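You operate a simulated robot arm through the tools that you are given. There is no shell and no other tool.

The job below is to be done with a simulated robot arm. You get a single attempt, and the scene is never put back.

Task
Put things in order on the top of the packing bench. At the end: the clear cup stands where the white core stood; the brown core from the top of the packing bench stands where the grey grease tin stood; the white core from the top of the packing bench stands where the brown core stood; the grey grease tin from the top of the packing bench is on the blue plate; whatever was shut is shut again. Leave all else as you found it, and nothing knocked over.

The check looks at the end state, three seconds after you hand in, the way a careful person would. Anything else that was tipped, shoved, dropped, spilled or broken makes it a failure.

Robot
A 7-joint arm with a two-finger parallel gripper, fixed in place. Base frame: the origin is at the foot of the arm, x ahead of it, y to its left, z up; the work surface is at about z = 0. Readings come in mm, degrees, newtons and seconds.
With the tool pointing down near the work surface it reaches from about 240 to 620 mm from the base axis. Its first joint turns from -66.0 to 66.0 degrees. Payload 2.6 kg.
Tool frame: the origin (TCP) lies between the finger pads and is the grasp point; the fingertips stand 30 mm ahead of it; z points along the fingers, y is the line along which they close. Largest opening 94 mm; finger width 28, thickness 10; the body of the gripper, 50 by 96 mm, starts 55 mm behind the TCP.
Orientation is told as [roll, pitch, yaw] about the base's x, y, z axes, in that order, counted from this pose: with the fingers straight down and closing along the base's y, the tool's x points along the base's -x, its y along +y and its z along -z.

Tools
- The arm moves only by the tool arm_command. Its argument "moves" is a list of rows, each a list of 6 numbers: the shift along the base's x, y, z in mm, then the turn, a rotation vector about the base's x, y, z in degrees. In form: [[dx, dy, dz, wx, wy, wz], ...]. A call has 1 to 20 rows; each row is the pose to reach, as a shift and turn from the pose commanded when the call began. "claw" is the finger opening in mm, from 0 to 94, set as the call begins (left out, the last holds). Each row takes 0.2 s and may step no farther than 50 mm and 8.6 degrees from the row before; otherwise, or with a gripper value out of range, the whole call is refused. Where a pose cannot be reached the arm comes as near as it can. A force on the tool above 40 N (or 10 N above the force at the start of the call, whichever is more), or a blocked arm, ends the call early, and 0.2 s more pass. Each finger travels about 72 mm/s and halts on what it meets, pressing with about 38 N; the grip force reading is that of the motor and also rises with nothing between the fingers. The clock runs only during rows and for 0.2 s after the last one: add rows that repeat a pose to give the fingers time. The reply holds the time, the measured pose of the TCP, the force on the tool along the base axes, the opening and the grip force, in the units named above and with some noise, with the torque about the TCP (base axes, N m) and any sound that the robot's microphone picked up.
- Cameras (640 x 400 px; columns grow to the right, rows downward): "scene" is fixed at [39.1, 440.1, 560.4]; the picture's right is [-0.71, -0.70, 0.00], its down [-0.43, 0.44, -0.79] and it looks along [0.56, -0.56, -0.62] (base axes); focal length 344 px, centre (320, 200). "wrist" rides on the gripper at [76, 14, -103] in the tool frame; the picture's right is [-0.18, 0.98, 0.00], its down [-0.75, -0.14, -0.64] and it looks along [-0.63, -0.12, 0.77] (tool axes); focal length 243 px, centre (320, 200). There is no depth. A picture from a camera that has moved, and an enlarged one, comes with that camera's place and axes in the base frame and with its lens.
- camera(camera): a new picture of that camera. The clock stands still meanwhile.
- close_up(camera, box): a new picture of the part [left, top, right, bottom] of that camera's present view, enlarged. The clock stands still meanwhile.
- sign_off(): hands the job in; it is judged then, once.

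Places have to be worked out from the pictures, the camera data and where the tool is seen. Open the gripper and draw the arm clear of the work before you hand the job in, unless the task says otherwise.

The tools are called after "Request:" as a command line: name --pt "numbers of a row" for each row, then --argument value for the rest, lists and objects as JSON in quotes. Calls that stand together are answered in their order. arm_command: Moves the arm, as the interface text tells. Its arguments: {"type":"object","properties":{"moves":{"type":"array"},"claw":{"type":"number"}},"required":["moves"]} The other tools are called the same way: camera (camera) takes a picture; close_up (camera, box) takes an enlarged picture of a part of a camera's view; sign_off () hands the job in.

At the start:

```text
time_s: 0.0
tool_pos: [323.9, 163.7, 326.1]
tcp_rot: [0.1, 0.0, 0.1]
contact_force: [-1.4, -0.1, -0.7]
torque: [0.03, 0.01, -0.01]
opening: 93.8
finger_force: 0.0
```

scene: 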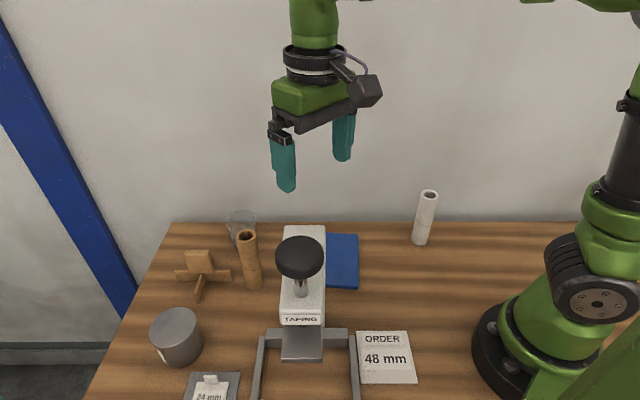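
wrist: 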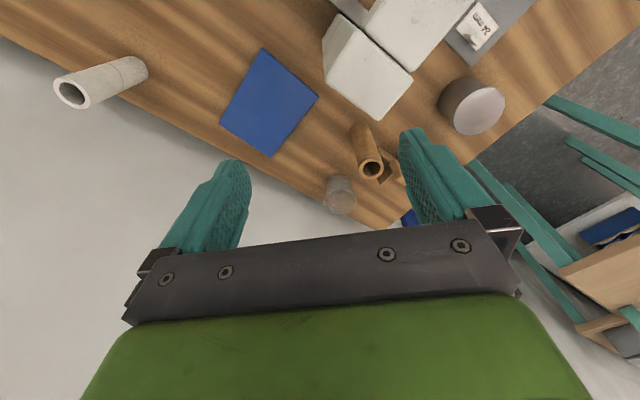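

The first pictures show the bench with cup, brown core, white core, tin, plate, a taping machine and cards. I take close-ups before I plan.

Request:
close_up --camera "scene" --box '[140, 190, 300, 290]'

Request:
close_up --camera "scene" --box '[120, 280, 312, 400]'

Request:
close_up --camera "scene" --box '[260, 210, 420, 310]'

Request:
close_up --camera "scene" --box '[240, 300, 432, 400]'

Request:
close_up --camera "scene" --box '[370, 170, 480, 260]'

Request:
close_up --camera "wrist" --box '[300, 60, 540, 240]'

Request:
close_up --camera "wrist" --box '[460, 100, 640, 380]'

```text
4.00 times, centred on (220, 240) of scene
camera zoom: at [39.1, 440.1, 560.4], right [-0.71, -0.7, 0.0], down [-0.43, 0.44, -0.79], along [0.56, -0.56, -0.62], focal length 1377 px, centre (720, 40)
```

zoom: 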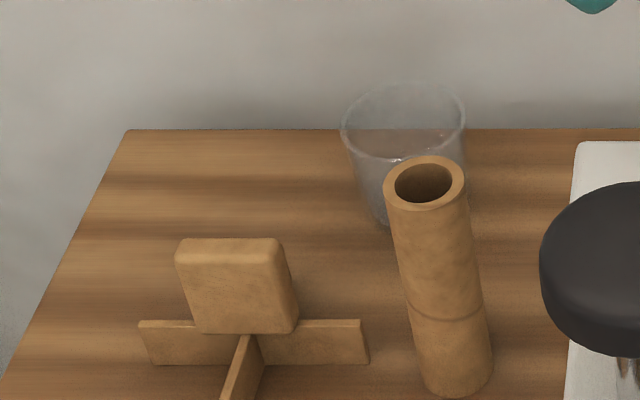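

```text
3.33 times, centred on (216, 340) of scene
camera zoom: at [39.1, 440.1, 560.4], right [-0.71, -0.7, 0.0], down [-0.43, 0.44, -0.79], along [0.56, -0.56, -0.62], focal length 1148 px, centre (667, -267)
```

zoom: 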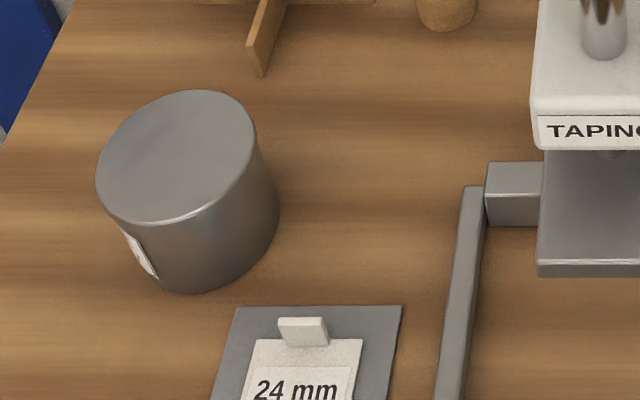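

```text
4.00 times, centred on (340, 260) of scene
camera zoom: at [39.1, 440.1, 560.4], right [-0.71, -0.7, 0.0], down [-0.43, 0.44, -0.79], along [0.56, -0.56, -0.62], focal length 1377 px, centre (240, -40)
```

zoom: 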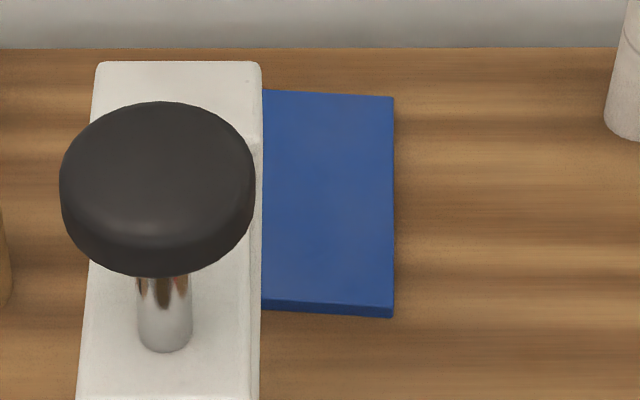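

```text
3.33 times, centred on (336, 350) of scene
camera zoom: at [39.1, 440.1, 560.4], right [-0.71, -0.7, 0.0], down [-0.43, 0.44, -0.79], along [0.56, -0.56, -0.62], focal length 1148 px, centre (267, -300)
```

zoom: 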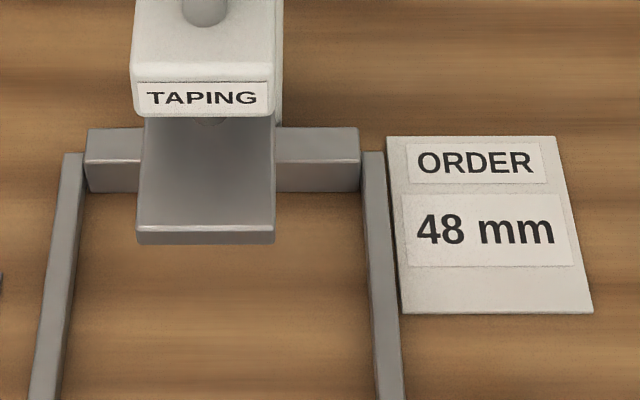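

```text
4.44 times, centred on (425, 215) of scene
camera zoom: at [39.1, 440.1, 560.4], right [-0.71, -0.7, 0.0], down [-0.43, 0.44, -0.79], along [0.56, -0.56, -0.62], focal length 1530 px, centre (-147, 133)
```

zoom: 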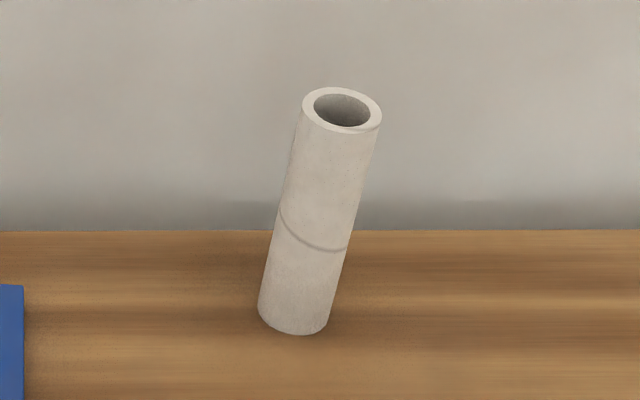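

```text
2.22 times, centred on (420, 150) of wrist
camera zoom: at [247.6, 177.0, 427.6], right [0.18, 0.98, 0.0], down [0.75, -0.14, 0.64], along [0.63, -0.12, -0.77], focal length 539 px, centre (98, 311)
```

zoom: 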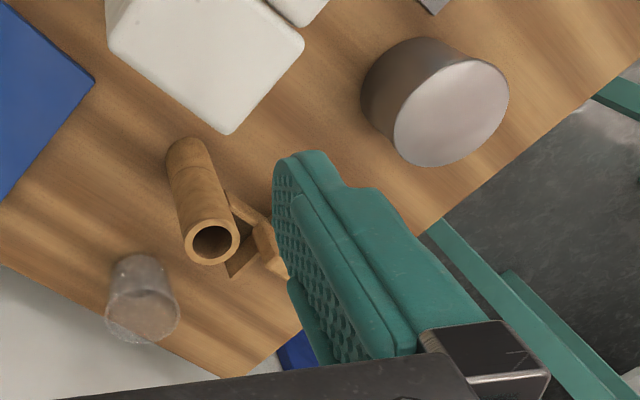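

```text
1.43 times, centred on (550, 240) of wrist
camera zoom: at [247.6, 177.0, 427.6], right [0.18, 0.98, 0.0], down [0.75, -0.14, 0.64], along [0.63, -0.12, -0.77], focal length 347 px, centre (-9, 143)
```

zoom: 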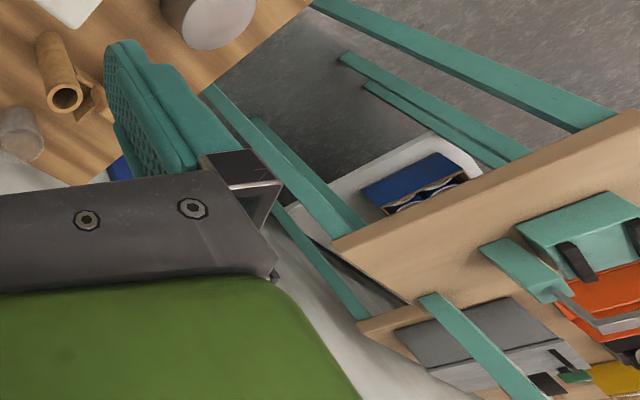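

The white core appears to stand near (277,-122), the brown core near (446,219), the tin near (420,384), the cup near (566,160), and the plate centre near (379,60). I raise the arm and look from another place to refine these and see the machine.

Request:
arm_command --pt "-10 -40 20 0 0 0" --pt "-20 -80 40 0 0 0" --pt "-30 -120 60 0 0 0" --pt "-40 -160 80 0 0 0" --pt "-40 -160 80 0 0 0"

Request:
camera --camera "wrist"

Request:
camera --camera "scene"

```text
time_s: 1.2
tool_pos: [281.5, 4.5, 408.4]
tcp_rot: [0.1, 0.0, -0.1]
contact_force: [0.9, -0.2, 0.4]
torque: [0.01, 0.03, 0.01]
opening: 94.0
finger_force: 0.1
```

```text
taken
camera wrist: at [205.6, 18.3, 510.7], right [0.18, 0.98, 0.0], down [0.75, -0.14, 0.64], along [0.63, -0.12, -0.77], focal length 243 px, centre (320, 200)
```

wrist: 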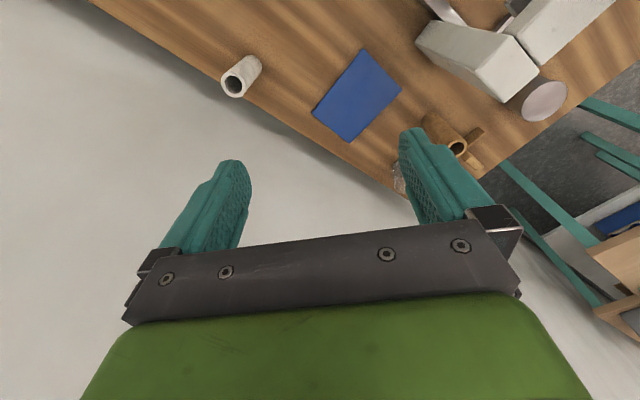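

```text
taken
```

scene: 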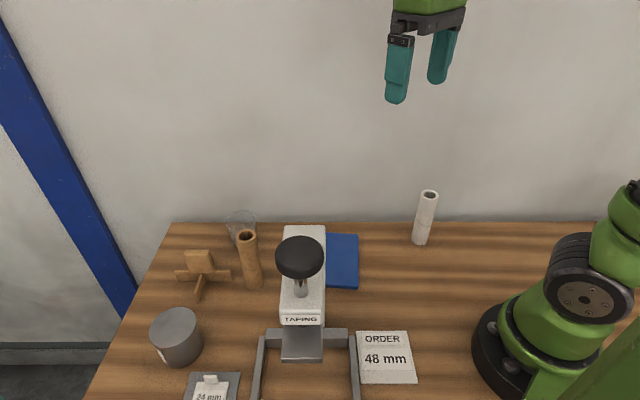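

The machine is at the edge of this view. I turn the wrist toward +y and raise it a little to see the machine, tin and brown core more clearly.

Request:
arm_command --pt "-10 10 10 0 0 8" --pt "-20 20 20 0 0 16" --pt "-30 30 30 0 0 24" --pt "-30 40 40 0 0 32" --pt "-30 50 50 0 0 40" --pt "-30 60 60 0 0 45" --pt "-30 60 60 0 0 45"

Request:
camera --camera "wrist"

```text
time_s: 2.8
tool_pos: [251.7, 64.7, 464.7]
tcp_rot: [0.1, -0.1, 45.1]
contact_force: [-0.4, -0.6, 0.4]
torque: [-0.01, 0.0, 0.02]
opening: 93.6
finger_force: 0.0
```

```text
taken
camera wrist: at [188.8, 20.1, 567.6], right [-0.57, 0.82, 0.0], down [0.63, 0.43, 0.64], along [0.53, 0.36, -0.77], focal length 243 px, centre (320, 200)
```

wrist: 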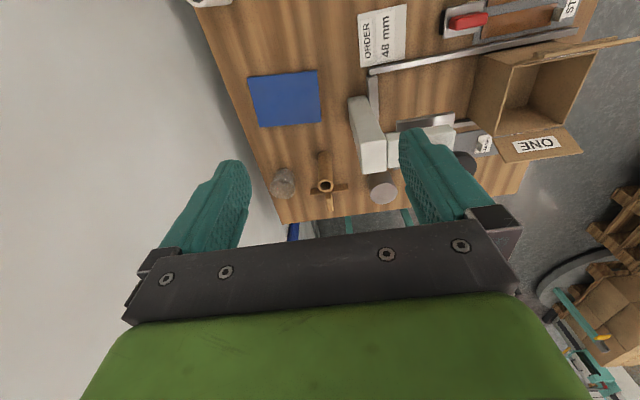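

This view takes in the whole bench. I enlarge the working part.

Request:
close_up --camera "wrist" --box '[230, 60, 422, 220]'

Request:
close_up --camera "wrist" --box '[350, 0, 610, 200]'

```text
2.50 times, centred on (326, 140) of wrist
camera zoom: at [188.8, 20.1, 567.6], right [-0.57, 0.82, 0.0], down [0.63, 0.43, 0.64], along [0.53, 0.36, -0.77], focal length 606 px, centre (305, 350)
```

zoom: 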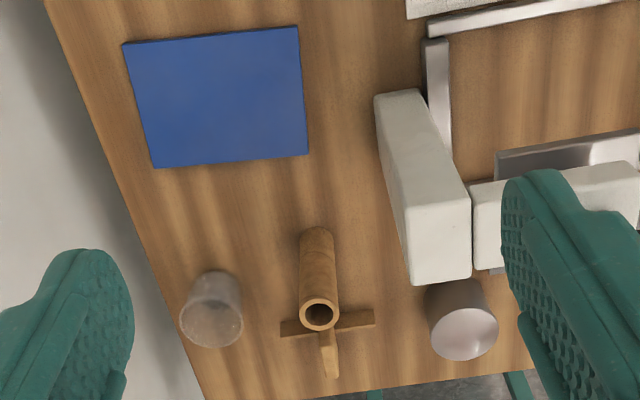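

```text
2.00 times, centred on (480, 100) of wrist
camera zoom: at [188.8, 20.1, 567.6], right [-0.57, 0.82, 0.0], down [0.63, 0.43, 0.64], along [0.53, 0.36, -0.77], focal length 485 px, centre (0, 400)
```

zoom: 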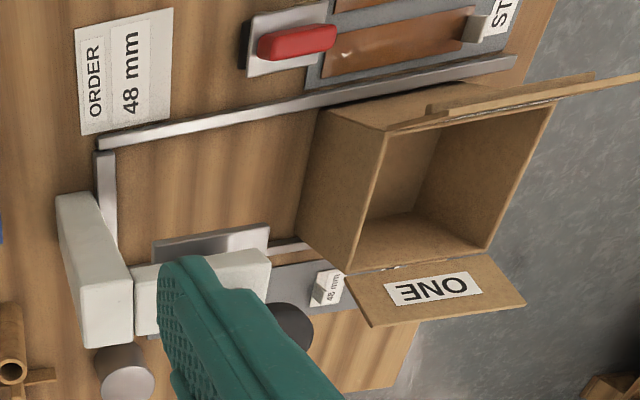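

The machine column stands near (306,207), about 212 mm high, with a knob to about 250 mm. The tin looks to be near (425,385), 58 mm high and about 74 mm wide, close to the tray. I go high over the tin with yaw -45 so the fingers close parallel to the bench edge.

Request:
arm_command --pt "16 29 0 0 0 -8.2" --pt "32 58 0 0 0 -16.4" --pt "48 87 0 0 0 -24.5" --pt "64 116 -10 0 0 -32.7" --pt "80 145 -30 0 0 -40.9" --pt "96 174 -50 0 0 -49.1" --pt "112 203 -70 0 0 -57.3" --pt "128 232 -90 0 0 -65.5" --pt "144 261 -110 0 0 -73.6" --pt "158 290 -130 0 0 -81.8" --pt "173 320 -150 0 0 -90" --pt "173 320 -190 0 0 -90" --pt "173 320 -230 0 0 -90" --pt "173 320 -265 0 0 -90" --pt "173 320 -265 0 0 -90"

Request:
camera --camera "wrist"

Request:
camera --camera "scene"

```text
time_s: 6.0
tool_pos: [426.0, 383.0, 200.6]
tcp_rot: [0.1, 0.0, -45.0]
contact_force: [0.2, -0.2, 0.9]
torque: [0.02, 0.03, -0.02]
opening: 94.2
finger_force: 0.1
out of reach, approached as far as the arm can: row 10, 11, 12
```

```text
taken
camera wrist: at [382.4, 446.6, 302.5], right [0.83, 0.56, 0.0], down [0.43, -0.63, 0.64], along [0.36, -0.53, -0.77], focal length 243 px, centre (320, 200)
```

wrist: 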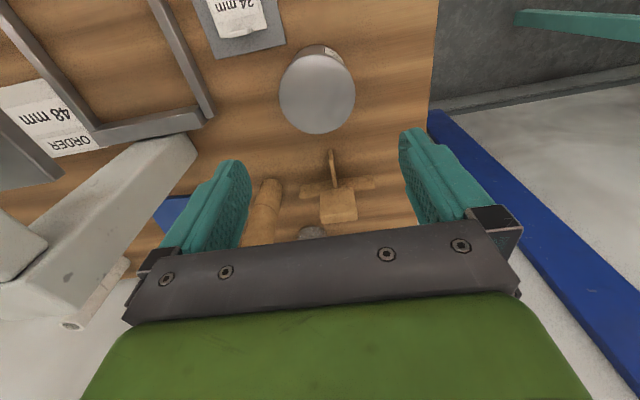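

```text
taken
```

scene: 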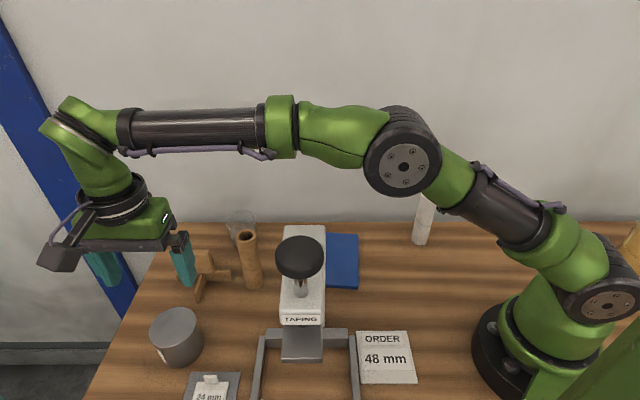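

The tin reads near (421,385) from here, about 73 mm across. I go down to about z=110 over it and check the centring.

Request:
arm_command --pt "-4 2 -30 0 0 0" --pt "-4 2 -60 0 0 0" --pt "-4 2 -85 0 0 0" --pt "-4 2 -85 0 0 0"

Request:
camera --camera "wrist"

Request:
close_up --camera "scene" --box '[40, 220, 296, 380]'

```text
time_s: 7.0
tool_pos: [420.4, 384.5, 113.4]
tcp_rot: [0.1, 0.0, -45.0]
contact_force: [-0.2, -0.1, -0.4]
torque: [-0.03, 0.01, -0.02]
opening: 94.0
finger_force: 0.0
```

```text
taken
camera wrist: at [377.2, 448.6, 215.2], right [0.83, 0.56, 0.0], down [0.43, -0.63, 0.64], along [0.36, -0.53, -0.77], focal length 243 px, centre (320, 200)
```

wrist: 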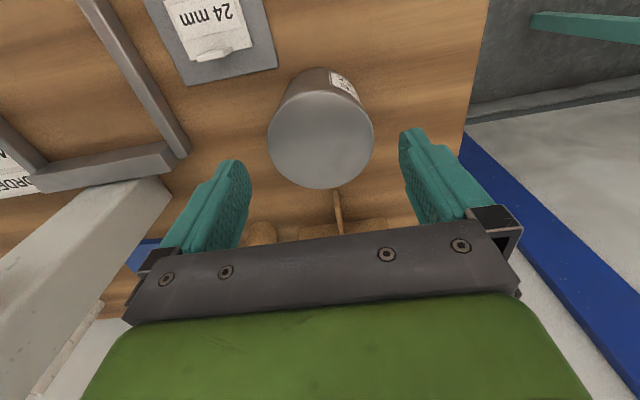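

```text
2.50 times, centred on (168, 300) of scene
camera zoom: at [39.1, 440.1, 560.4], right [-0.71, -0.7, 0.0], down [-0.43, 0.44, -0.79], along [0.56, -0.56, -0.62], focal length 861 px, centre (700, -50)
```

zoom: 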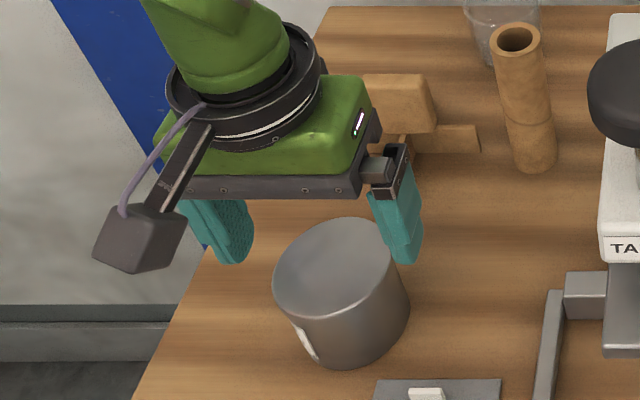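

The tin centre now reads about (420,387), close to midway between the fingers. I descend to about z=38 and then close on it.

Request:
arm_command --pt "-0.5 2 -20 0 0 0" --pt "-0.5 2 -40 0 0 0" --pt "-0.5 2 -60 0 0 0" --pt "-0.5 2 -75 0 0 0" --pt "-0.5 2 -75 0 0 0"

Request:
camera --camera "wrist"

Request:
close_up --camera "scene" --box '[40, 240, 296, 400]'

```text
time_s: 8.2
tool_pos: [421.8, 388.9, 41.3]
tcp_rot: [0.1, -0.1, -45.0]
contact_force: [-0.3, -0.3, -0.4]
torque: [0.01, -0.01, 0.02]
opening: 94.1
finger_force: 0.1
```

```text
taken
camera wrist: at [378.5, 451.7, 143.1], right [0.83, 0.56, 0.0], down [0.43, -0.63, 0.64], along [0.36, -0.53, -0.77], focal length 243 px, centre (320, 200)
```

wrist: 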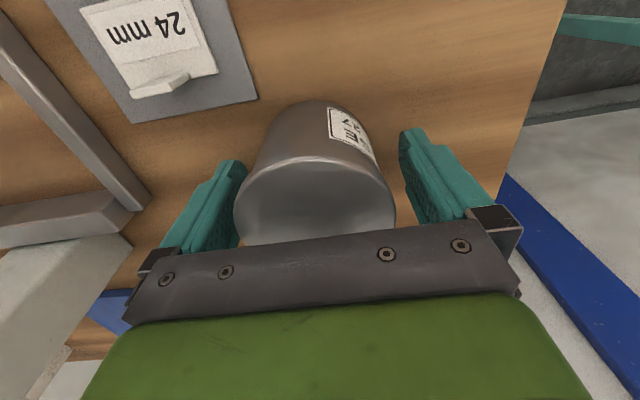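

```text
2.50 times, centred on (168, 320) of scene
camera zoom: at [39.1, 440.1, 560.4], right [-0.71, -0.7, 0.0], down [-0.43, 0.44, -0.79], along [0.56, -0.56, -0.62], focal length 861 px, centre (700, -100)
```

zoom: 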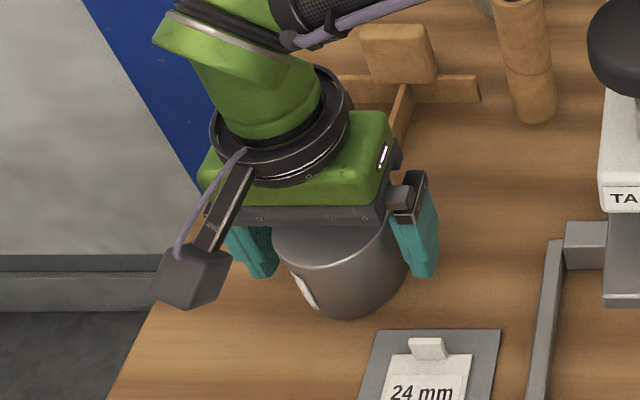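

The fingers straddle the tin with space on both sides, and the tin is only about 3 mm off centre. I close gently in place.

Request:
arm_command --pt "-1.5 -1 0 0 0 0" --pt "-1.5 -1 0 0 0 0" --pt "-1.5 -1 0 0 0 0" --pt "-1.5 -1 0 0 0 0" --claw 60

```text
time_s: 9.2
tool_pos: [419.5, 386.4, 39.7]
tcp_rot: [0.2, 0.0, -45.0]
contact_force: [1.0, -0.7, 0.8]
torque: [-0.04, -0.04, 0.02]
opening: 72.0
finger_force: 37.5
```

The tin is held at 72 mm. Its standing place was about (420,386.5). I lift it straight up.

Request:
arm_command --pt "0 0 10 0 0 0" --pt "0 0 30 0 0 0" --pt "0 0 60 0 0 0" --pt "0 0 90 0 0 0" --pt "0 0 120 0 0 0" --pt "0 0 150 0 0 0" --pt "0 0 170 0 0 0" --pt "0 0 170 0 0 0"

Request:
camera --camera "scene"

Request:
camera --camera "wrist"

```text
time_s: 11.0
tool_pos: [420.6, 384.0, 209.7]
tcp_rot: [0.1, -0.1, -45.0]
contact_force: [0.2, 0.2, -2.0]
torque: [0.09, -0.02, -0.01]
opening: 71.9
finger_force: 38.8
```

```text
taken
```

scene: 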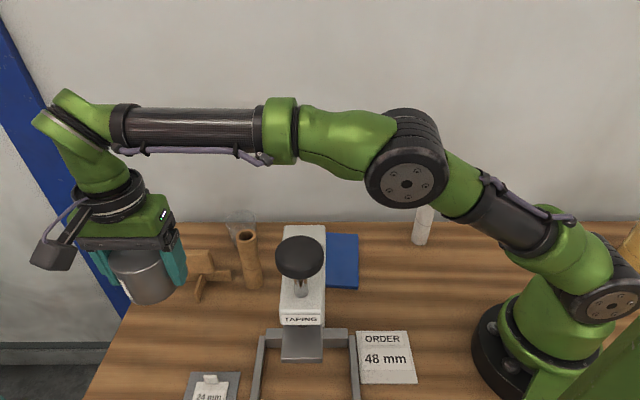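

```text
taken
camera wrist: at [376.4, 449.1, 311.7], right [0.83, 0.56, 0.0], down [0.43, -0.63, 0.64], along [0.36, -0.53, -0.77], focal length 243 px, centre (320, 200)
```

wrist: 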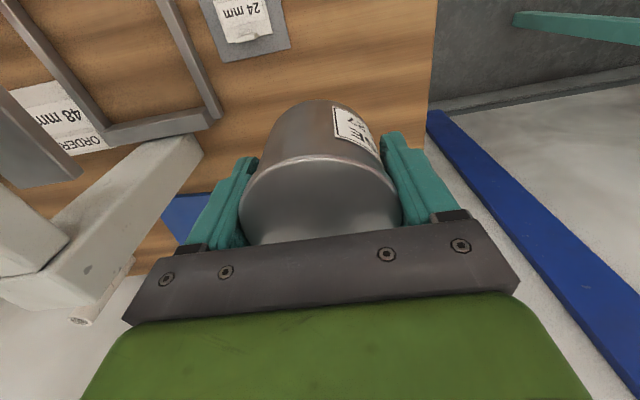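

The tin holds steady, weighing about 0.2 kg. I carry it at z=210 past the machine on the wall side and stop above the plate.

Request:
arm_command --pt "1 -18 0 0 0 0" --pt "3 -50 0 0 0 0" --pt "5 -85 0 0 0 0" --pt "8 -120 0 0 0 0" --pt "8 -155 0 0 0 0" --pt "6 -190 0 0 0 0" --pt "0 -225 0 0 0 0" --pt "-12 -258 0 0 0 0" --pt "-25 -288 0 0 0 0" --pt "-36 -312 0 0 0 0" --pt "-41 -325 0 0 0 0" --pt "-41 -325 0 0 0 0" --pt "-41 -325 0 0 0 0"

Request:
camera --camera "scene"

Request:
camera --camera "wrist"

```text
time_s: 13.8
tool_pos: [379.7, 59.2, 209.9]
tcp_rot: [0.1, 0.1, -45.0]
contact_force: [-0.1, -0.5, -1.8]
torque: [0.0, 0.0, -0.02]
opening: 72.2
finger_force: 38.1
```

```text
taken
```

scene: 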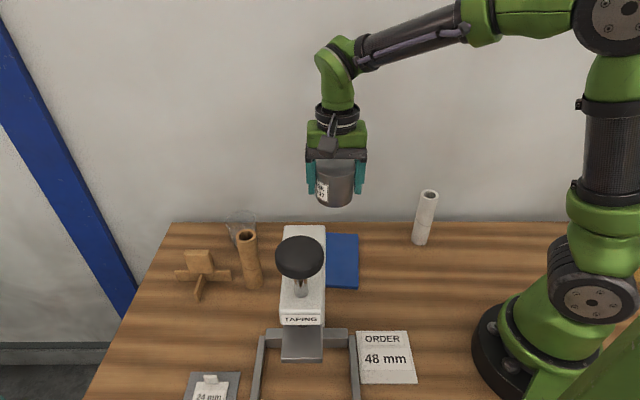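

```text
taken
camera wrist: at [336.0, 123.7, 312.4], right [0.83, 0.56, 0.0], down [0.43, -0.63, 0.64], along [0.36, -0.53, -0.77], focal length 243 px, centre (320, 200)
```

wrist: 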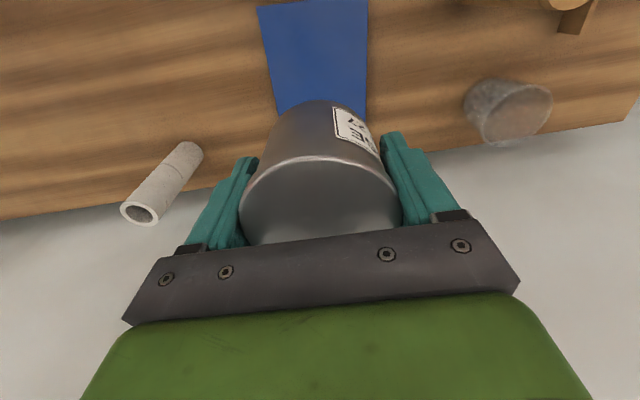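

The tin hangs over the plate centre at about (379,60), and the wrist view confirms the plate corners. I lower it to just above the plate.

Request:
arm_command --pt "0 1 -30 0 0 0" --pt "0 1 -60 0 0 0" --pt "0 1 -90 0 0 0" --pt "0 1 -120 0 0 0" --pt "0 1 -140 0 0 0" --pt "0 1 -152 0 0 0" --pt "0 1 -152 0 0 0"

Request:
close_up --camera "scene" --box '[240, 170, 400, 300]'

```text
time_s: 15.4
tool_pos: [378.5, 58.7, 59.2]
tcp_rot: [0.1, 0.0, -45.0]
contact_force: [-0.5, 0.9, -2.2]
torque: [0.03, -0.05, 0.03]
opening: 72.3
finger_force: 38.3
```

```text
3.08 times, centred on (320, 235) of scene
camera zoom: at [39.1, 440.1, 560.4], right [-0.71, -0.7, 0.0], down [-0.43, 0.44, -0.79], along [0.56, -0.56, -0.62], focal length 1060 px, centre (320, 92)
```

zoom: 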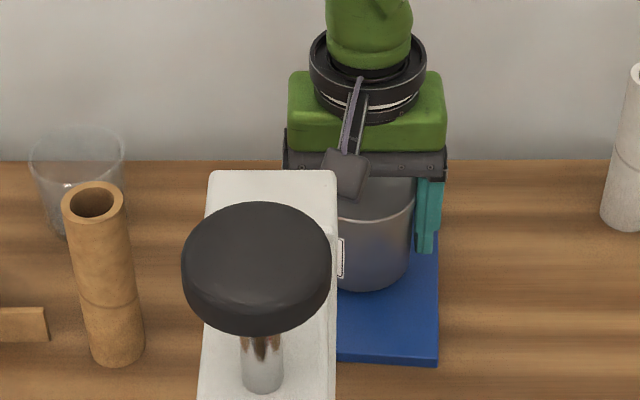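

I lower the tin in small steps and watch for the plate's push on the tool.

Request:
arm_command --pt "0 0 -3 0 0 0" --pt "0 0 -5 0 0 0" --pt "0 0 -7 0 0 0" --pt "0 0 -7 0 0 0"

```text
time_s: 16.4
tool_pos: [379.3, 62.2, 52.8]
tcp_rot: [0.1, 0.0, -45.1]
contact_force: [0.3, -0.2, -2.0]
torque: [0.02, -0.03, 0.01]
opening: 72.3
finger_force: 38.4
```

No contact yet. I continue down a millimetre or two at a time.

Request:
arm_command --pt "0 0 -1 0 0 0" --pt "0 0 -2 0 0 0" --pt "0 0 -2 0 0 0"

Request:
arm_command --pt "0 0 -1 0 0 0" --pt "0 0 -2 0 0 0" --pt "0 0 -2 0 0 0"

```text
time_s: 17.2
tool_pos: [379.8, 61.8, 52.2]
tcp_rot: [0.3, 0.0, -45.2]
contact_force: [-7.4, -2.8, 23.6]
torque: [0.25, 0.05, 0.13]
opening: 71.8
finger_force: 37.9
```

```text
time_s: 18.0
tool_pos: [380.1, 62.8, 49.3]
tcp_rot: [0.3, -0.2, -45.1]
contact_force: [0.3, -4.9, 29.3]
torque: [-0.02, -0.17, 0.12]
opening: 71.4
finger_force: 37.7
```

The tin touches down, with about 29 N pushing up. I ease back slightly and open the fingers.

Request:
arm_command --pt "0 0 2 0 0 0" --pt "0 0 2 0 0 0"

Request:
arm_command --pt "0 0 2 0 0 0" --pt "0 0 2 0 0 0" --pt "0 0 2 0 0 0" --pt "0 0 2 0 0 0" --claw 94

Request:
camera --camera "wrist"

```text
time_s: 18.6
tool_pos: [378.7, 62.8, 50.0]
tcp_rot: [0.0, 0.2, -45.0]
contact_force: [2.3, 0.3, 4.9]
torque: [0.02, -0.29, 0.01]
opening: 71.6
finger_force: 37.5
```

```text
time_s: 19.6
tool_pos: [379.2, 62.0, 52.0]
tcp_rot: [0.1, 0.0, -45.0]
contact_force: [0.1, -0.6, 0.3]
torque: [0.02, -0.03, 0.0]
opening: 94.0
finger_force: 0.1
```

```text
taken
camera wrist: at [335.8, 126.1, 154.1], right [0.83, 0.56, 0.0], down [0.43, -0.63, 0.64], along [0.36, -0.53, -0.77], focal length 243 px, centre (320, 200)
```

wrist: 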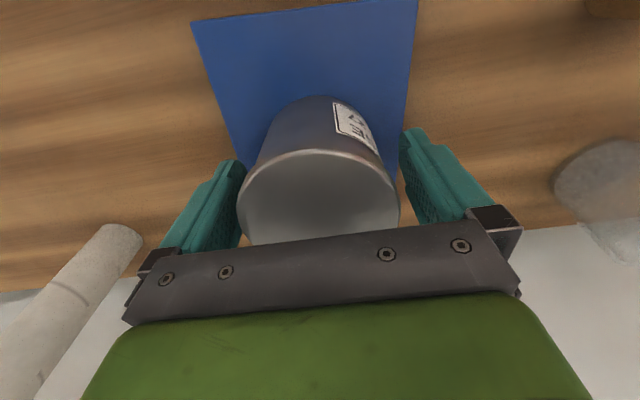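

The tin stands free on the plate. I rise straight up and check it.

Request:
arm_command --pt "0 0 15 0 0 0" --pt "0 0 40 0 0 0" --pt "0 0 80 0 0 0" --pt "0 0 120 0 0 0" --pt "0 0 160 0 0 0" --pt "0 0 190 0 0 0" --pt "0 0 190 0 0 0"

Request:
camera --camera "wrist"

Request:
camera --camera "scene"

```text
time_s: 21.2
tool_pos: [378.1, 62.1, 239.7]
tcp_rot: [0.1, -0.1, -45.1]
contact_force: [-0.6, 0.1, 0.9]
torque: [-0.01, -0.01, -0.02]
opening: 94.1
finger_force: 0.0
```

```text
taken
camera wrist: at [335.0, 125.8, 342.3], right [0.83, 0.56, 0.0], down [0.43, -0.63, 0.64], along [0.36, -0.53, -0.77], focal length 243 px, centre (320, 200)
```

wrist: 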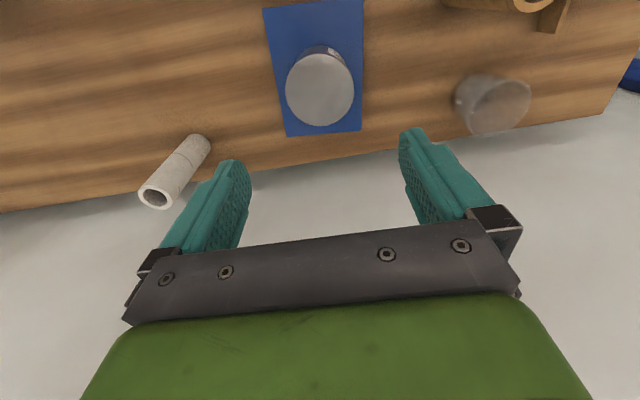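

```text
taken
```

scene: 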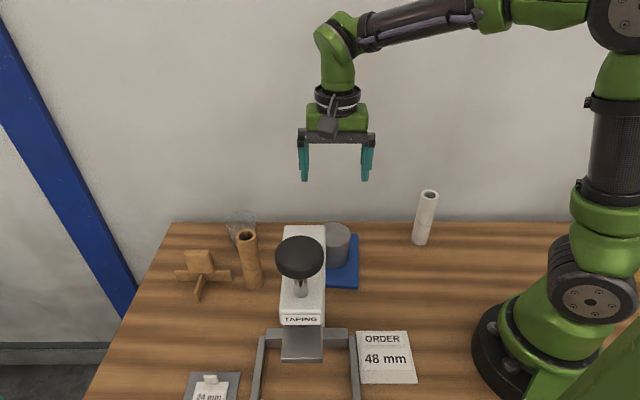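

The tin stands upright on the plate. Next I go over to the brown core at about (446,219.5), staying high, with the opening at 70 mm.

Request:
arm_command --pt "14 32 0 0 0 0" --pt "28 64 0 0 0 0" --pt "42 96 0 0 0 0" --pt "56 128 0 0 0 0" --pt "68 158 0 0 0 0" --pt "68 158 -25 0 0 0" --pt "68 158 -50 0 0 0" --pt "68 158 -50 0 0 0" --claw 70

Request:
camera --camera "wrist"

Request:
close_up --camera "scene" --box '[150, 130, 342, 290]'

```text
time_s: 23.0
tool_pos: [446.2, 219.8, 191.7]
tcp_rot: [0.2, 0.0, -45.2]
contact_force: [-0.6, -0.4, -0.3]
torque: [-0.03, -0.01, -0.02]
opening: 70.1
finger_force: 0.0
```

```text
taken
camera wrist: at [402.3, 283.1, 293.6], right [0.83, 0.56, 0.0], down [0.43, -0.63, 0.64], along [0.36, -0.53, -0.77], focal length 243 px, centre (320, 200)
```

wrist: 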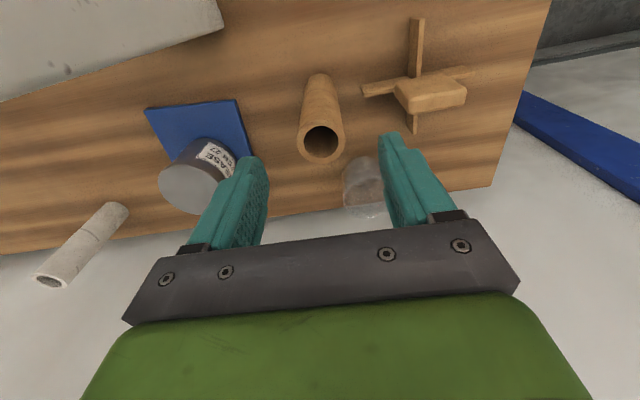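

```text
2.50 times, centred on (246, 210) of scene
camera zoom: at [39.1, 440.1, 560.4], right [-0.71, -0.7, 0.0], down [-0.43, 0.44, -0.79], along [0.56, -0.56, -0.62], focal length 861 px, centre (505, 175)
```

zoom: 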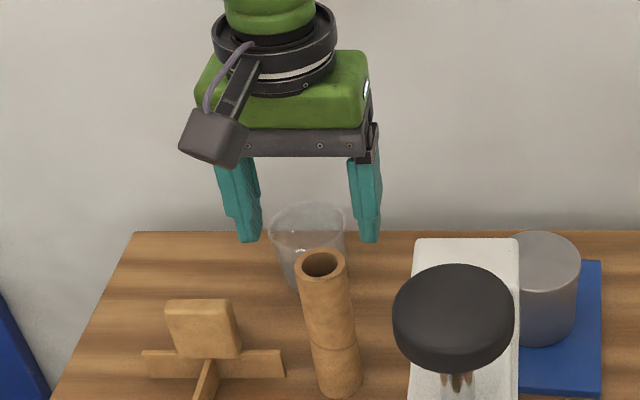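

The brown core's top reads about (447,219), centred between the fingers. I descend to z≈95 and check before closing.

Request:
arm_command --pt "0.5 -0.5 -25 0 0 0" --pt "0.5 -0.5 -50 0 0 0" --pt "0.5 -0.5 -75 0 0 0" --pt "0.5 -0.5 -96 0 0 0" --pt "0.5 -0.5 -96 0 0 0"

Request:
camera --camera "wrist"

Request:
camera --camera "scene"

```text
time_s: 24.2
tool_pos: [446.9, 220.1, 96.1]
tcp_rot: [0.1, -0.1, -45.0]
contact_force: [0.0, 1.1, 0.9]
torque: [-0.01, 0.01, 0.01]
opening: 70.1
finger_force: 0.0
```

```text
taken
camera wrist: at [403.8, 283.3, 197.5], right [0.83, 0.56, 0.0], down [0.43, -0.63, 0.64], along [0.36, -0.53, -0.77], focal length 243 px, centre (320, 200)
```

wrist: 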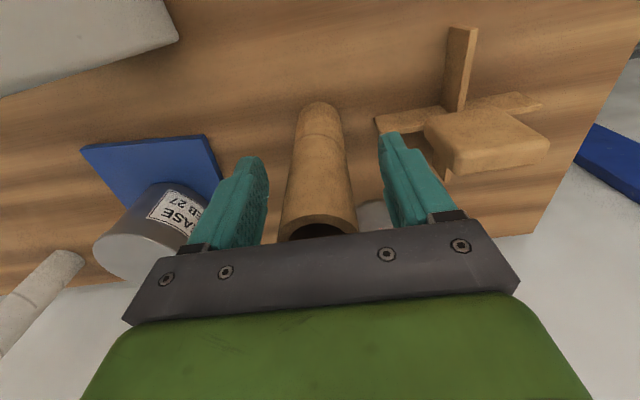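

```text
taken
```

scene: 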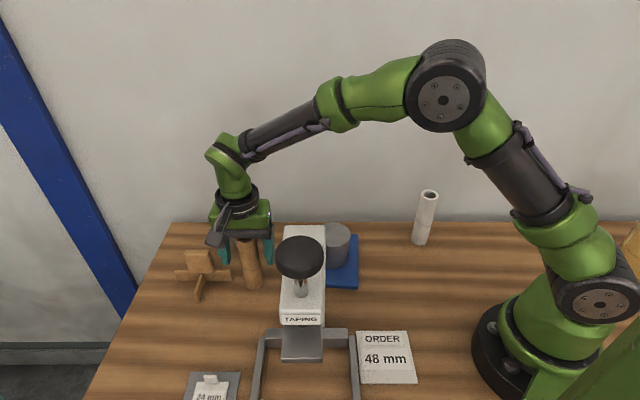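

The core sits midway between the fingers and clear of the gripper body. I close on it.

Request:
arm_command --pt "0 0 0 0 0 0" --pt "0 0 0 0 0 0" --pt "0 0 0 0 0 0" --pt "0 0 0 0 0 0" --claw 25

```text
time_s: 25.2
tool_pos: [447.3, 219.6, 94.8]
tcp_rot: [0.2, 0.0, -44.9]
contact_force: [-0.4, 0.8, 0.3]
torque: [-0.05, -0.01, 0.0]
opening: 35.0
finger_force: 37.9
```

The brown core is held at 35 mm. I lift it and carry it over to the tin's old place at (420,386.5).

Request:
arm_command --pt "0 0 8 0 0 0" --pt "0 0 28 0 0 0" --pt "0 0 56 0 0 0" --pt "0 0 84 0 0 0" --pt "0 0 105 0 0 0" --pt "0 0 112 0 0 0" --pt "-3 20 112 0 0 0" --pt "-8 50 112 0 0 0" --pt "-13 80 112 0 0 0" --pt "-18 110 112 0 0 0" --pt "-23 140 112 0 0 0" --pt "-26 160 112 0 0 0" --pt "-27 167 112 0 0 0" --pt "-27 167 112 0 0 0" --pt "-27 167 112 0 0 0"

Request:
camera --camera "wrist"

Request:
camera --camera "scene"

```text
time_s: 28.4
tool_pos: [420.8, 386.2, 208.0]
tcp_rot: [0.2, 0.0, -45.0]
contact_force: [0.1, 0.2, -0.2]
torque: [-0.03, 0.0, 0.01]
opening: 35.1
finger_force: 38.1
```

```text
taken
camera wrist: at [378.1, 450.4, 310.1], right [0.83, 0.56, 0.0], down [0.43, -0.63, 0.64], along [0.36, -0.53, -0.77], focal length 243 px, centre (320, 200)
```

wrist: 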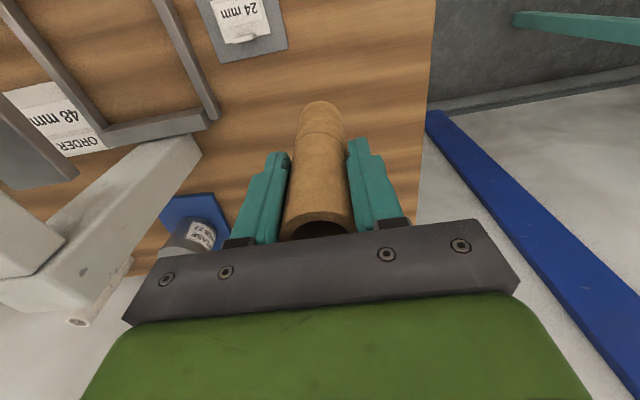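

```text
taken
```

scene: 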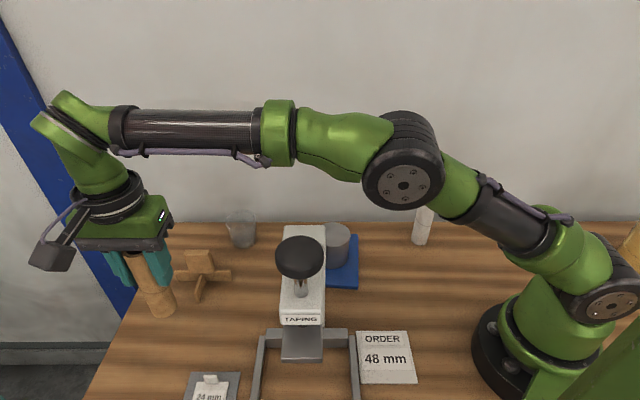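

The core is held straight above the target. I lower it to about 4 mm above the bench.

Request:
arm_command --pt "-1 0 -30 0 0 0" --pt "-1 0 -60 0 0 0" --pt "-1 0 -85 0 0 0" --pt "-1 0 -100 0 0 0" --pt "-1 0 -107 0 0 0" --pt "-1 0 -107 0 0 0"

Request:
arm_command --pt "0 0 -1 0 0 0" --pt "0 0 -2 0 0 0" --pt "0 0 -3 0 0 0" --pt "0 0 -3 0 0 0"

Request:
close_up --camera "scene" --box '[80, 240, 272, 400]'

```text
time_s: 29.8
tool_pos: [419.9, 384.9, 100.7]
tcp_rot: [0.0, -0.1, -44.9]
contact_force: [-0.1, -0.3, -0.3]
torque: [0.01, 0.0, -0.02]
opening: 35.1
finger_force: 38.4
```

```text
time_s: 30.8
tool_pos: [420.0, 385.6, 97.1]
tcp_rot: [0.1, -0.1, -44.9]
contact_force: [0.8, 0.6, -0.2]
torque: [0.02, -0.01, 0.01]
opening: 34.8
finger_force: 37.9
```

```text
2.50 times, centred on (176, 320) of scene
camera zoom: at [39.1, 440.1, 560.4], right [-0.71, -0.7, 0.0], down [-0.43, 0.44, -0.79], along [0.56, -0.56, -0.62], focal length 861 px, centre (680, -100)
```

zoom: 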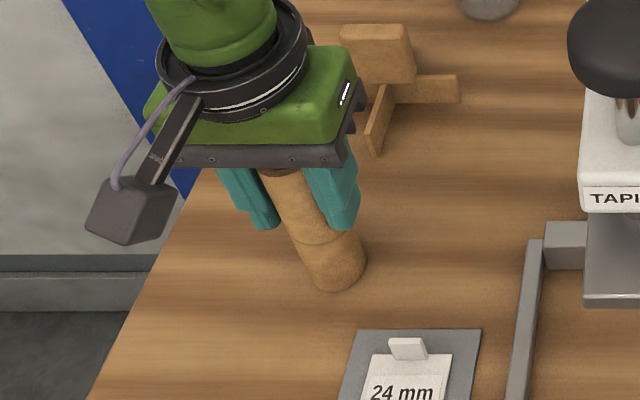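

Not yet touching. I go down by single millimetres.

Request:
arm_command --pt "0 0 -1 0 0 0" --pt "0 0 -1 0 0 0"

Request:
arm_command --pt "0 0 -1 0 0 0" --pt "0 0 -1 0 0 0"

```text
time_s: 31.4
tool_pos: [420.2, 385.0, 97.6]
tcp_rot: [0.1, -0.1, -45.0]
contact_force: [0.6, 0.0, -0.3]
torque: [0.0, 0.0, 0.01]
opening: 34.7
finger_force: 37.8
```

```text
time_s: 32.0
tool_pos: [420.0, 385.9, 95.2]
tcp_rot: [0.1, 0.1, -45.0]
contact_force: [-0.1, 0.5, 0.0]
torque: [0.0, 0.0, -0.05]
opening: 34.9
finger_force: 38.1
```

Request:
arm_command --pt "0 0 -1 0 0 0" --pt "0 0 -1 0 0 0"

```text
time_s: 32.6
tool_pos: [420.7, 386.0, 96.0]
tcp_rot: [0.1, 0.0, -45.0]
contact_force: [-0.6, -2.0, 4.8]
torque: [-0.19, 0.18, 0.0]
opening: 35.0
finger_force: 38.9
```

The reading shows light contact, about 5 N, so the core stands on the bench. I open the fingers.

Request:
arm_command --pt "0 0 0 0 0 0" --pt "0 0 0 0 0 0" --pt "0 0 0 0 0 0" --pt "0 0 0 0 0 0" --claw 70

Request:
camera --camera "wrist"

Request:
close_up --camera "scene" --box '[80, 240, 272, 400]'

```text
time_s: 33.6
tool_pos: [419.7, 386.7, 95.4]
tcp_rot: [0.0, -0.1, -45.0]
contact_force: [0.3, -1.1, 0.3]
torque: [0.0, 0.03, 0.03]
opening: 69.9
finger_force: 0.1
```

```text
taken
camera wrist: at [376.4, 450.0, 197.3], right [0.83, 0.56, 0.0], down [0.43, -0.63, 0.64], along [0.36, -0.53, -0.77], focal length 243 px, centre (320, 200)
```

wrist: 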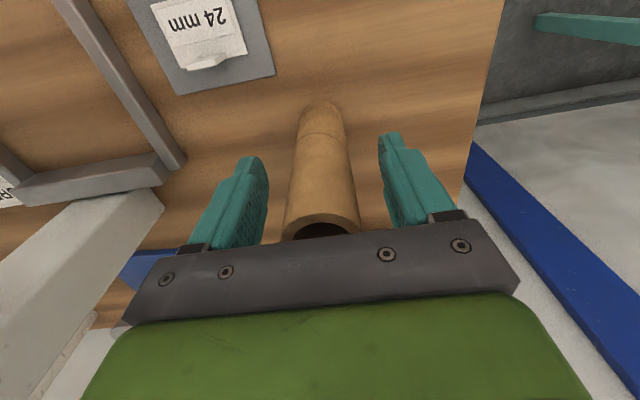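

```text
2.50 times, centred on (176, 320) of scene
camera zoom: at [39.1, 440.1, 560.4], right [-0.71, -0.7, 0.0], down [-0.43, 0.44, -0.79], along [0.56, -0.56, -0.62], focal length 861 px, centre (680, -100)
```

zoom: 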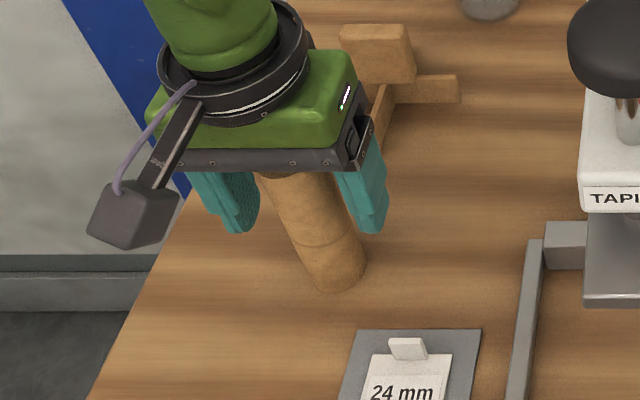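

The brown core stands upright and free. I rise, swing round outside the machine and go above the white core near (277,-122).

Request:
arm_command --pt "0 0 20 0 0 0" --pt "0 0 55 0 0 0" --pt "0 0 90 0 0 0" --pt "0 0 115 0 0 0" --pt "7 -42 118 0 0 0" --pt "13 -84 121 0 0 0" --pt "20 -126 123 0 0 0" --pt "26 -167 125 0 0 0" --pt "14 -207 130 0 0 0" --pt "3 -247 135 0 0 0" --pt "-8 -287 140 0 0 0" --pt "-20 -327 140 0 0 0" --pt "-45 -363 140 0 0 0" --pt "-69 -399 140 0 0 0" --pt "-94 -436 140 0 0 0" --pt "-119 -472 130 0 0 0" --pt "-143 -508 110 0 0 0" --pt "-143 -508 100 0 0 0" --pt "-143 -508 100 0 0 0"

Request:
camera --camera "wrist"

Request:
camera --camera "scene"

```text
time_s: 37.6
tool_pos: [275.4, -122.0, 195.3]
tcp_rot: [0.1, 0.0, -45.0]
contact_force: [-0.1, -0.2, 0.7]
torque: [0.0, -0.03, 0.01]
opening: 69.7
finger_force: 0.0
```

```text
taken
camera wrist: at [232.1, -58.1, 298.3], right [0.83, 0.56, 0.0], down [0.43, -0.63, 0.64], along [0.36, -0.53, -0.77], focal length 243 px, centre (320, 200)
```

wrist: 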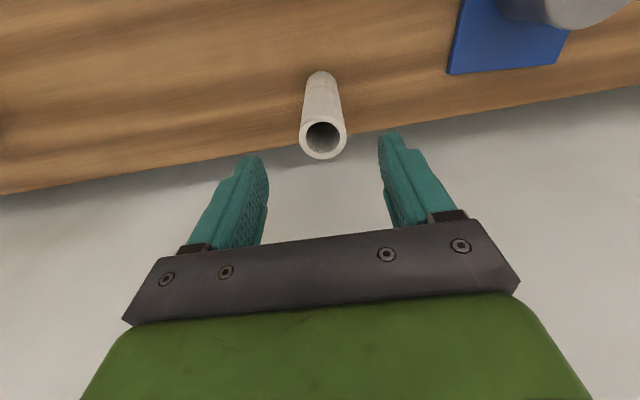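

```text
taken
```

scene: 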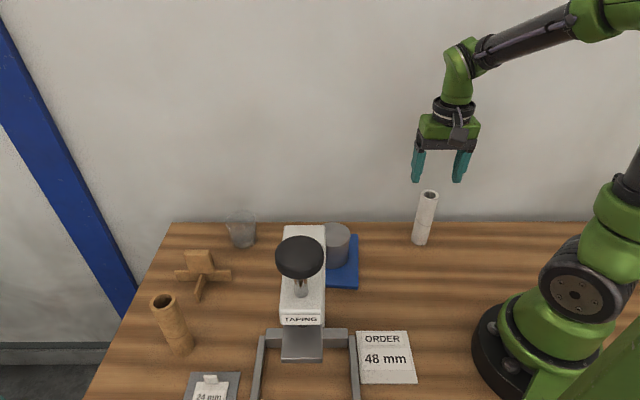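

The white core's top reads (277.7,-121.7), about 2 mm off the tool centre. I correct that and descend to z≈95.

Request:
arm_command --pt "1.7 0 -25 0 0 0" --pt "1.7 0 -50 0 0 0" --pt "1.7 0 -75 0 0 0" --pt "1.7 0 -99 0 0 0" --pt "1.7 0 -99 0 0 0"

Request:
camera --camera "wrist"

Request:
close_up --camera "scene" --box '[350, 130, 510, 270]'

```text
time_s: 38.8
tool_pos: [279.2, -118.7, 92.7]
tcp_rot: [0.1, -0.1, -45.0]
contact_force: [0.7, 0.0, 0.0]
torque: [-0.01, 0.0, -0.01]
opening: 70.0
finger_force: 0.1
```

```text
taken
camera wrist: at [235.2, -55.7, 195.1], right [0.83, 0.56, 0.0], down [0.43, -0.63, 0.64], along [0.36, -0.53, -0.77], focal length 243 px, centre (320, 200)
```

wrist: 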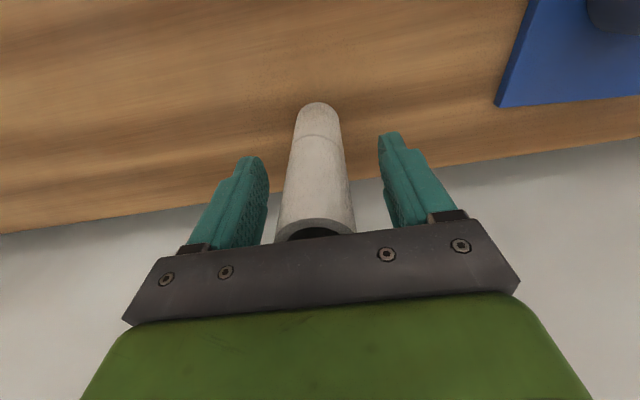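

```text
2.86 times, centred on (430, 200) of scene
camera zoom: at [39.1, 440.1, 560.4], right [-0.71, -0.7, 0.0], down [-0.43, 0.44, -0.79], along [0.56, -0.56, -0.62], focal length 984 px, centre (6, 200)
```

zoom: 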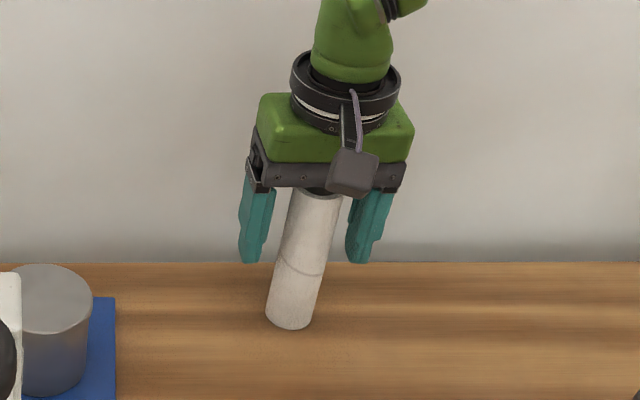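

The tool sits about 2.5 mm off along the closing line. I shift to centre and then close on the white core.

Request:
arm_command --pt "-1.4 -2.2 0 0 0 0" --pt "-1.4 -2.2 0 0 0 0" --pt "-1.4 -2.2 0 0 0 0"

Request:
arm_command --pt "0 0 0 0 0 0" --pt "0 0 0 0 0 0" --pt "0 0 0 0 0 0" --pt "0 0 0 0 0 0" --claw 25

Request:
camera --camera "wrist"

```text
time_s: 39.6
tool_pos: [277.6, -121.5, 93.8]
tcp_rot: [0.1, 0.0, -45.0]
contact_force: [0.5, -0.7, -0.7]
torque: [-0.01, 0.02, 0.01]
opening: 70.1
finger_force: 0.0
```

```text
time_s: 40.6
tool_pos: [276.8, -121.3, 94.7]
tcp_rot: [0.2, 0.0, -45.0]
contact_force: [0.6, -0.3, 0.2]
torque: [0.04, 0.01, 0.05]
opening: 34.8
finger_force: 37.5
```

```text
taken
camera wrist: at [233.5, -58.3, 195.8], right [0.83, 0.56, 0.0], down [0.43, -0.63, 0.64], along [0.36, -0.53, -0.77], focal length 243 px, centre (320, 200)
```

wrist: 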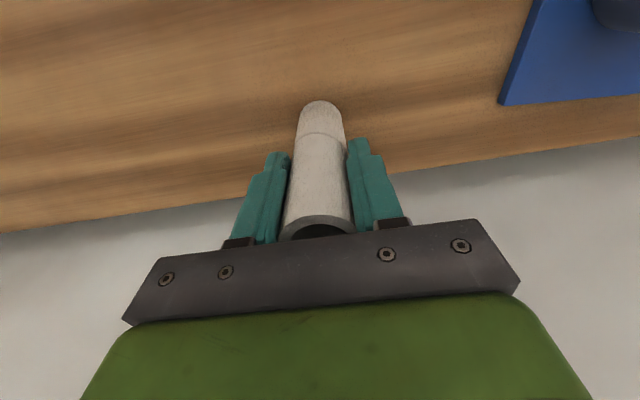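

The white core is held at 35 mm from its place at (277.3,-121.8). I lift and carry it past the plate to the brown core's old place at (446.5,219.5).

Request:
arm_command --pt "0 0 8 0 0 0" --pt "0 0 30 0 0 0" --pt "0 0 60 0 0 0" --pt "0 0 90 0 0 0" --pt "0 0 115 0 0 0" --pt "0 0 125 0 0 0" --pt "20 30 125 0 0 0" --pt "41 61 125 0 0 0" --pt "62 92 125 0 0 0" --pt "83 123 125 0 0 0" --pt "104 154 125 0 0 0" --pt "123 184 125 0 0 0" --pt "133 220 125 0 0 0" --pt "144 256 125 0 0 0" --pt "155 290 125 0 0 0" --pt "164 320 125 0 0 0" --pt "169 341 125 0 0 0" --pt "169 341 125 0 0 0" --pt "169 341 125 0 0 0"

Request:
camera --camera "wrist"

Request:
camera --camera "scene"

```text
time_s: 44.6
tool_pos: [446.5, 216.5, 221.6]
tcp_rot: [0.1, 0.0, -45.0]
contact_force: [-0.4, -0.1, -0.2]
torque: [-0.03, -0.01, -0.01]
opening: 34.9
finger_force: 38.2
```

```text
taken
camera wrist: at [403.0, 281.4, 324.0], right [0.83, 0.56, 0.0], down [0.43, -0.63, 0.64], along [0.36, -0.53, -0.77], focal length 243 px, centre (320, 200)
```

wrist: 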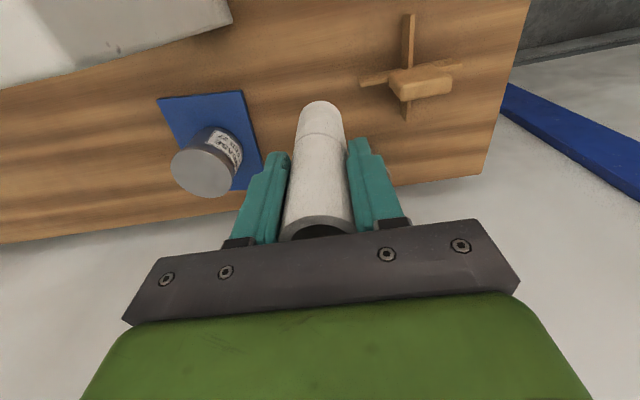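

```text
taken
```

scene: 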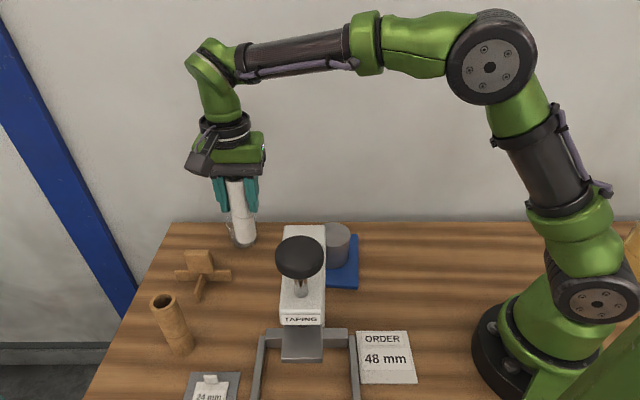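

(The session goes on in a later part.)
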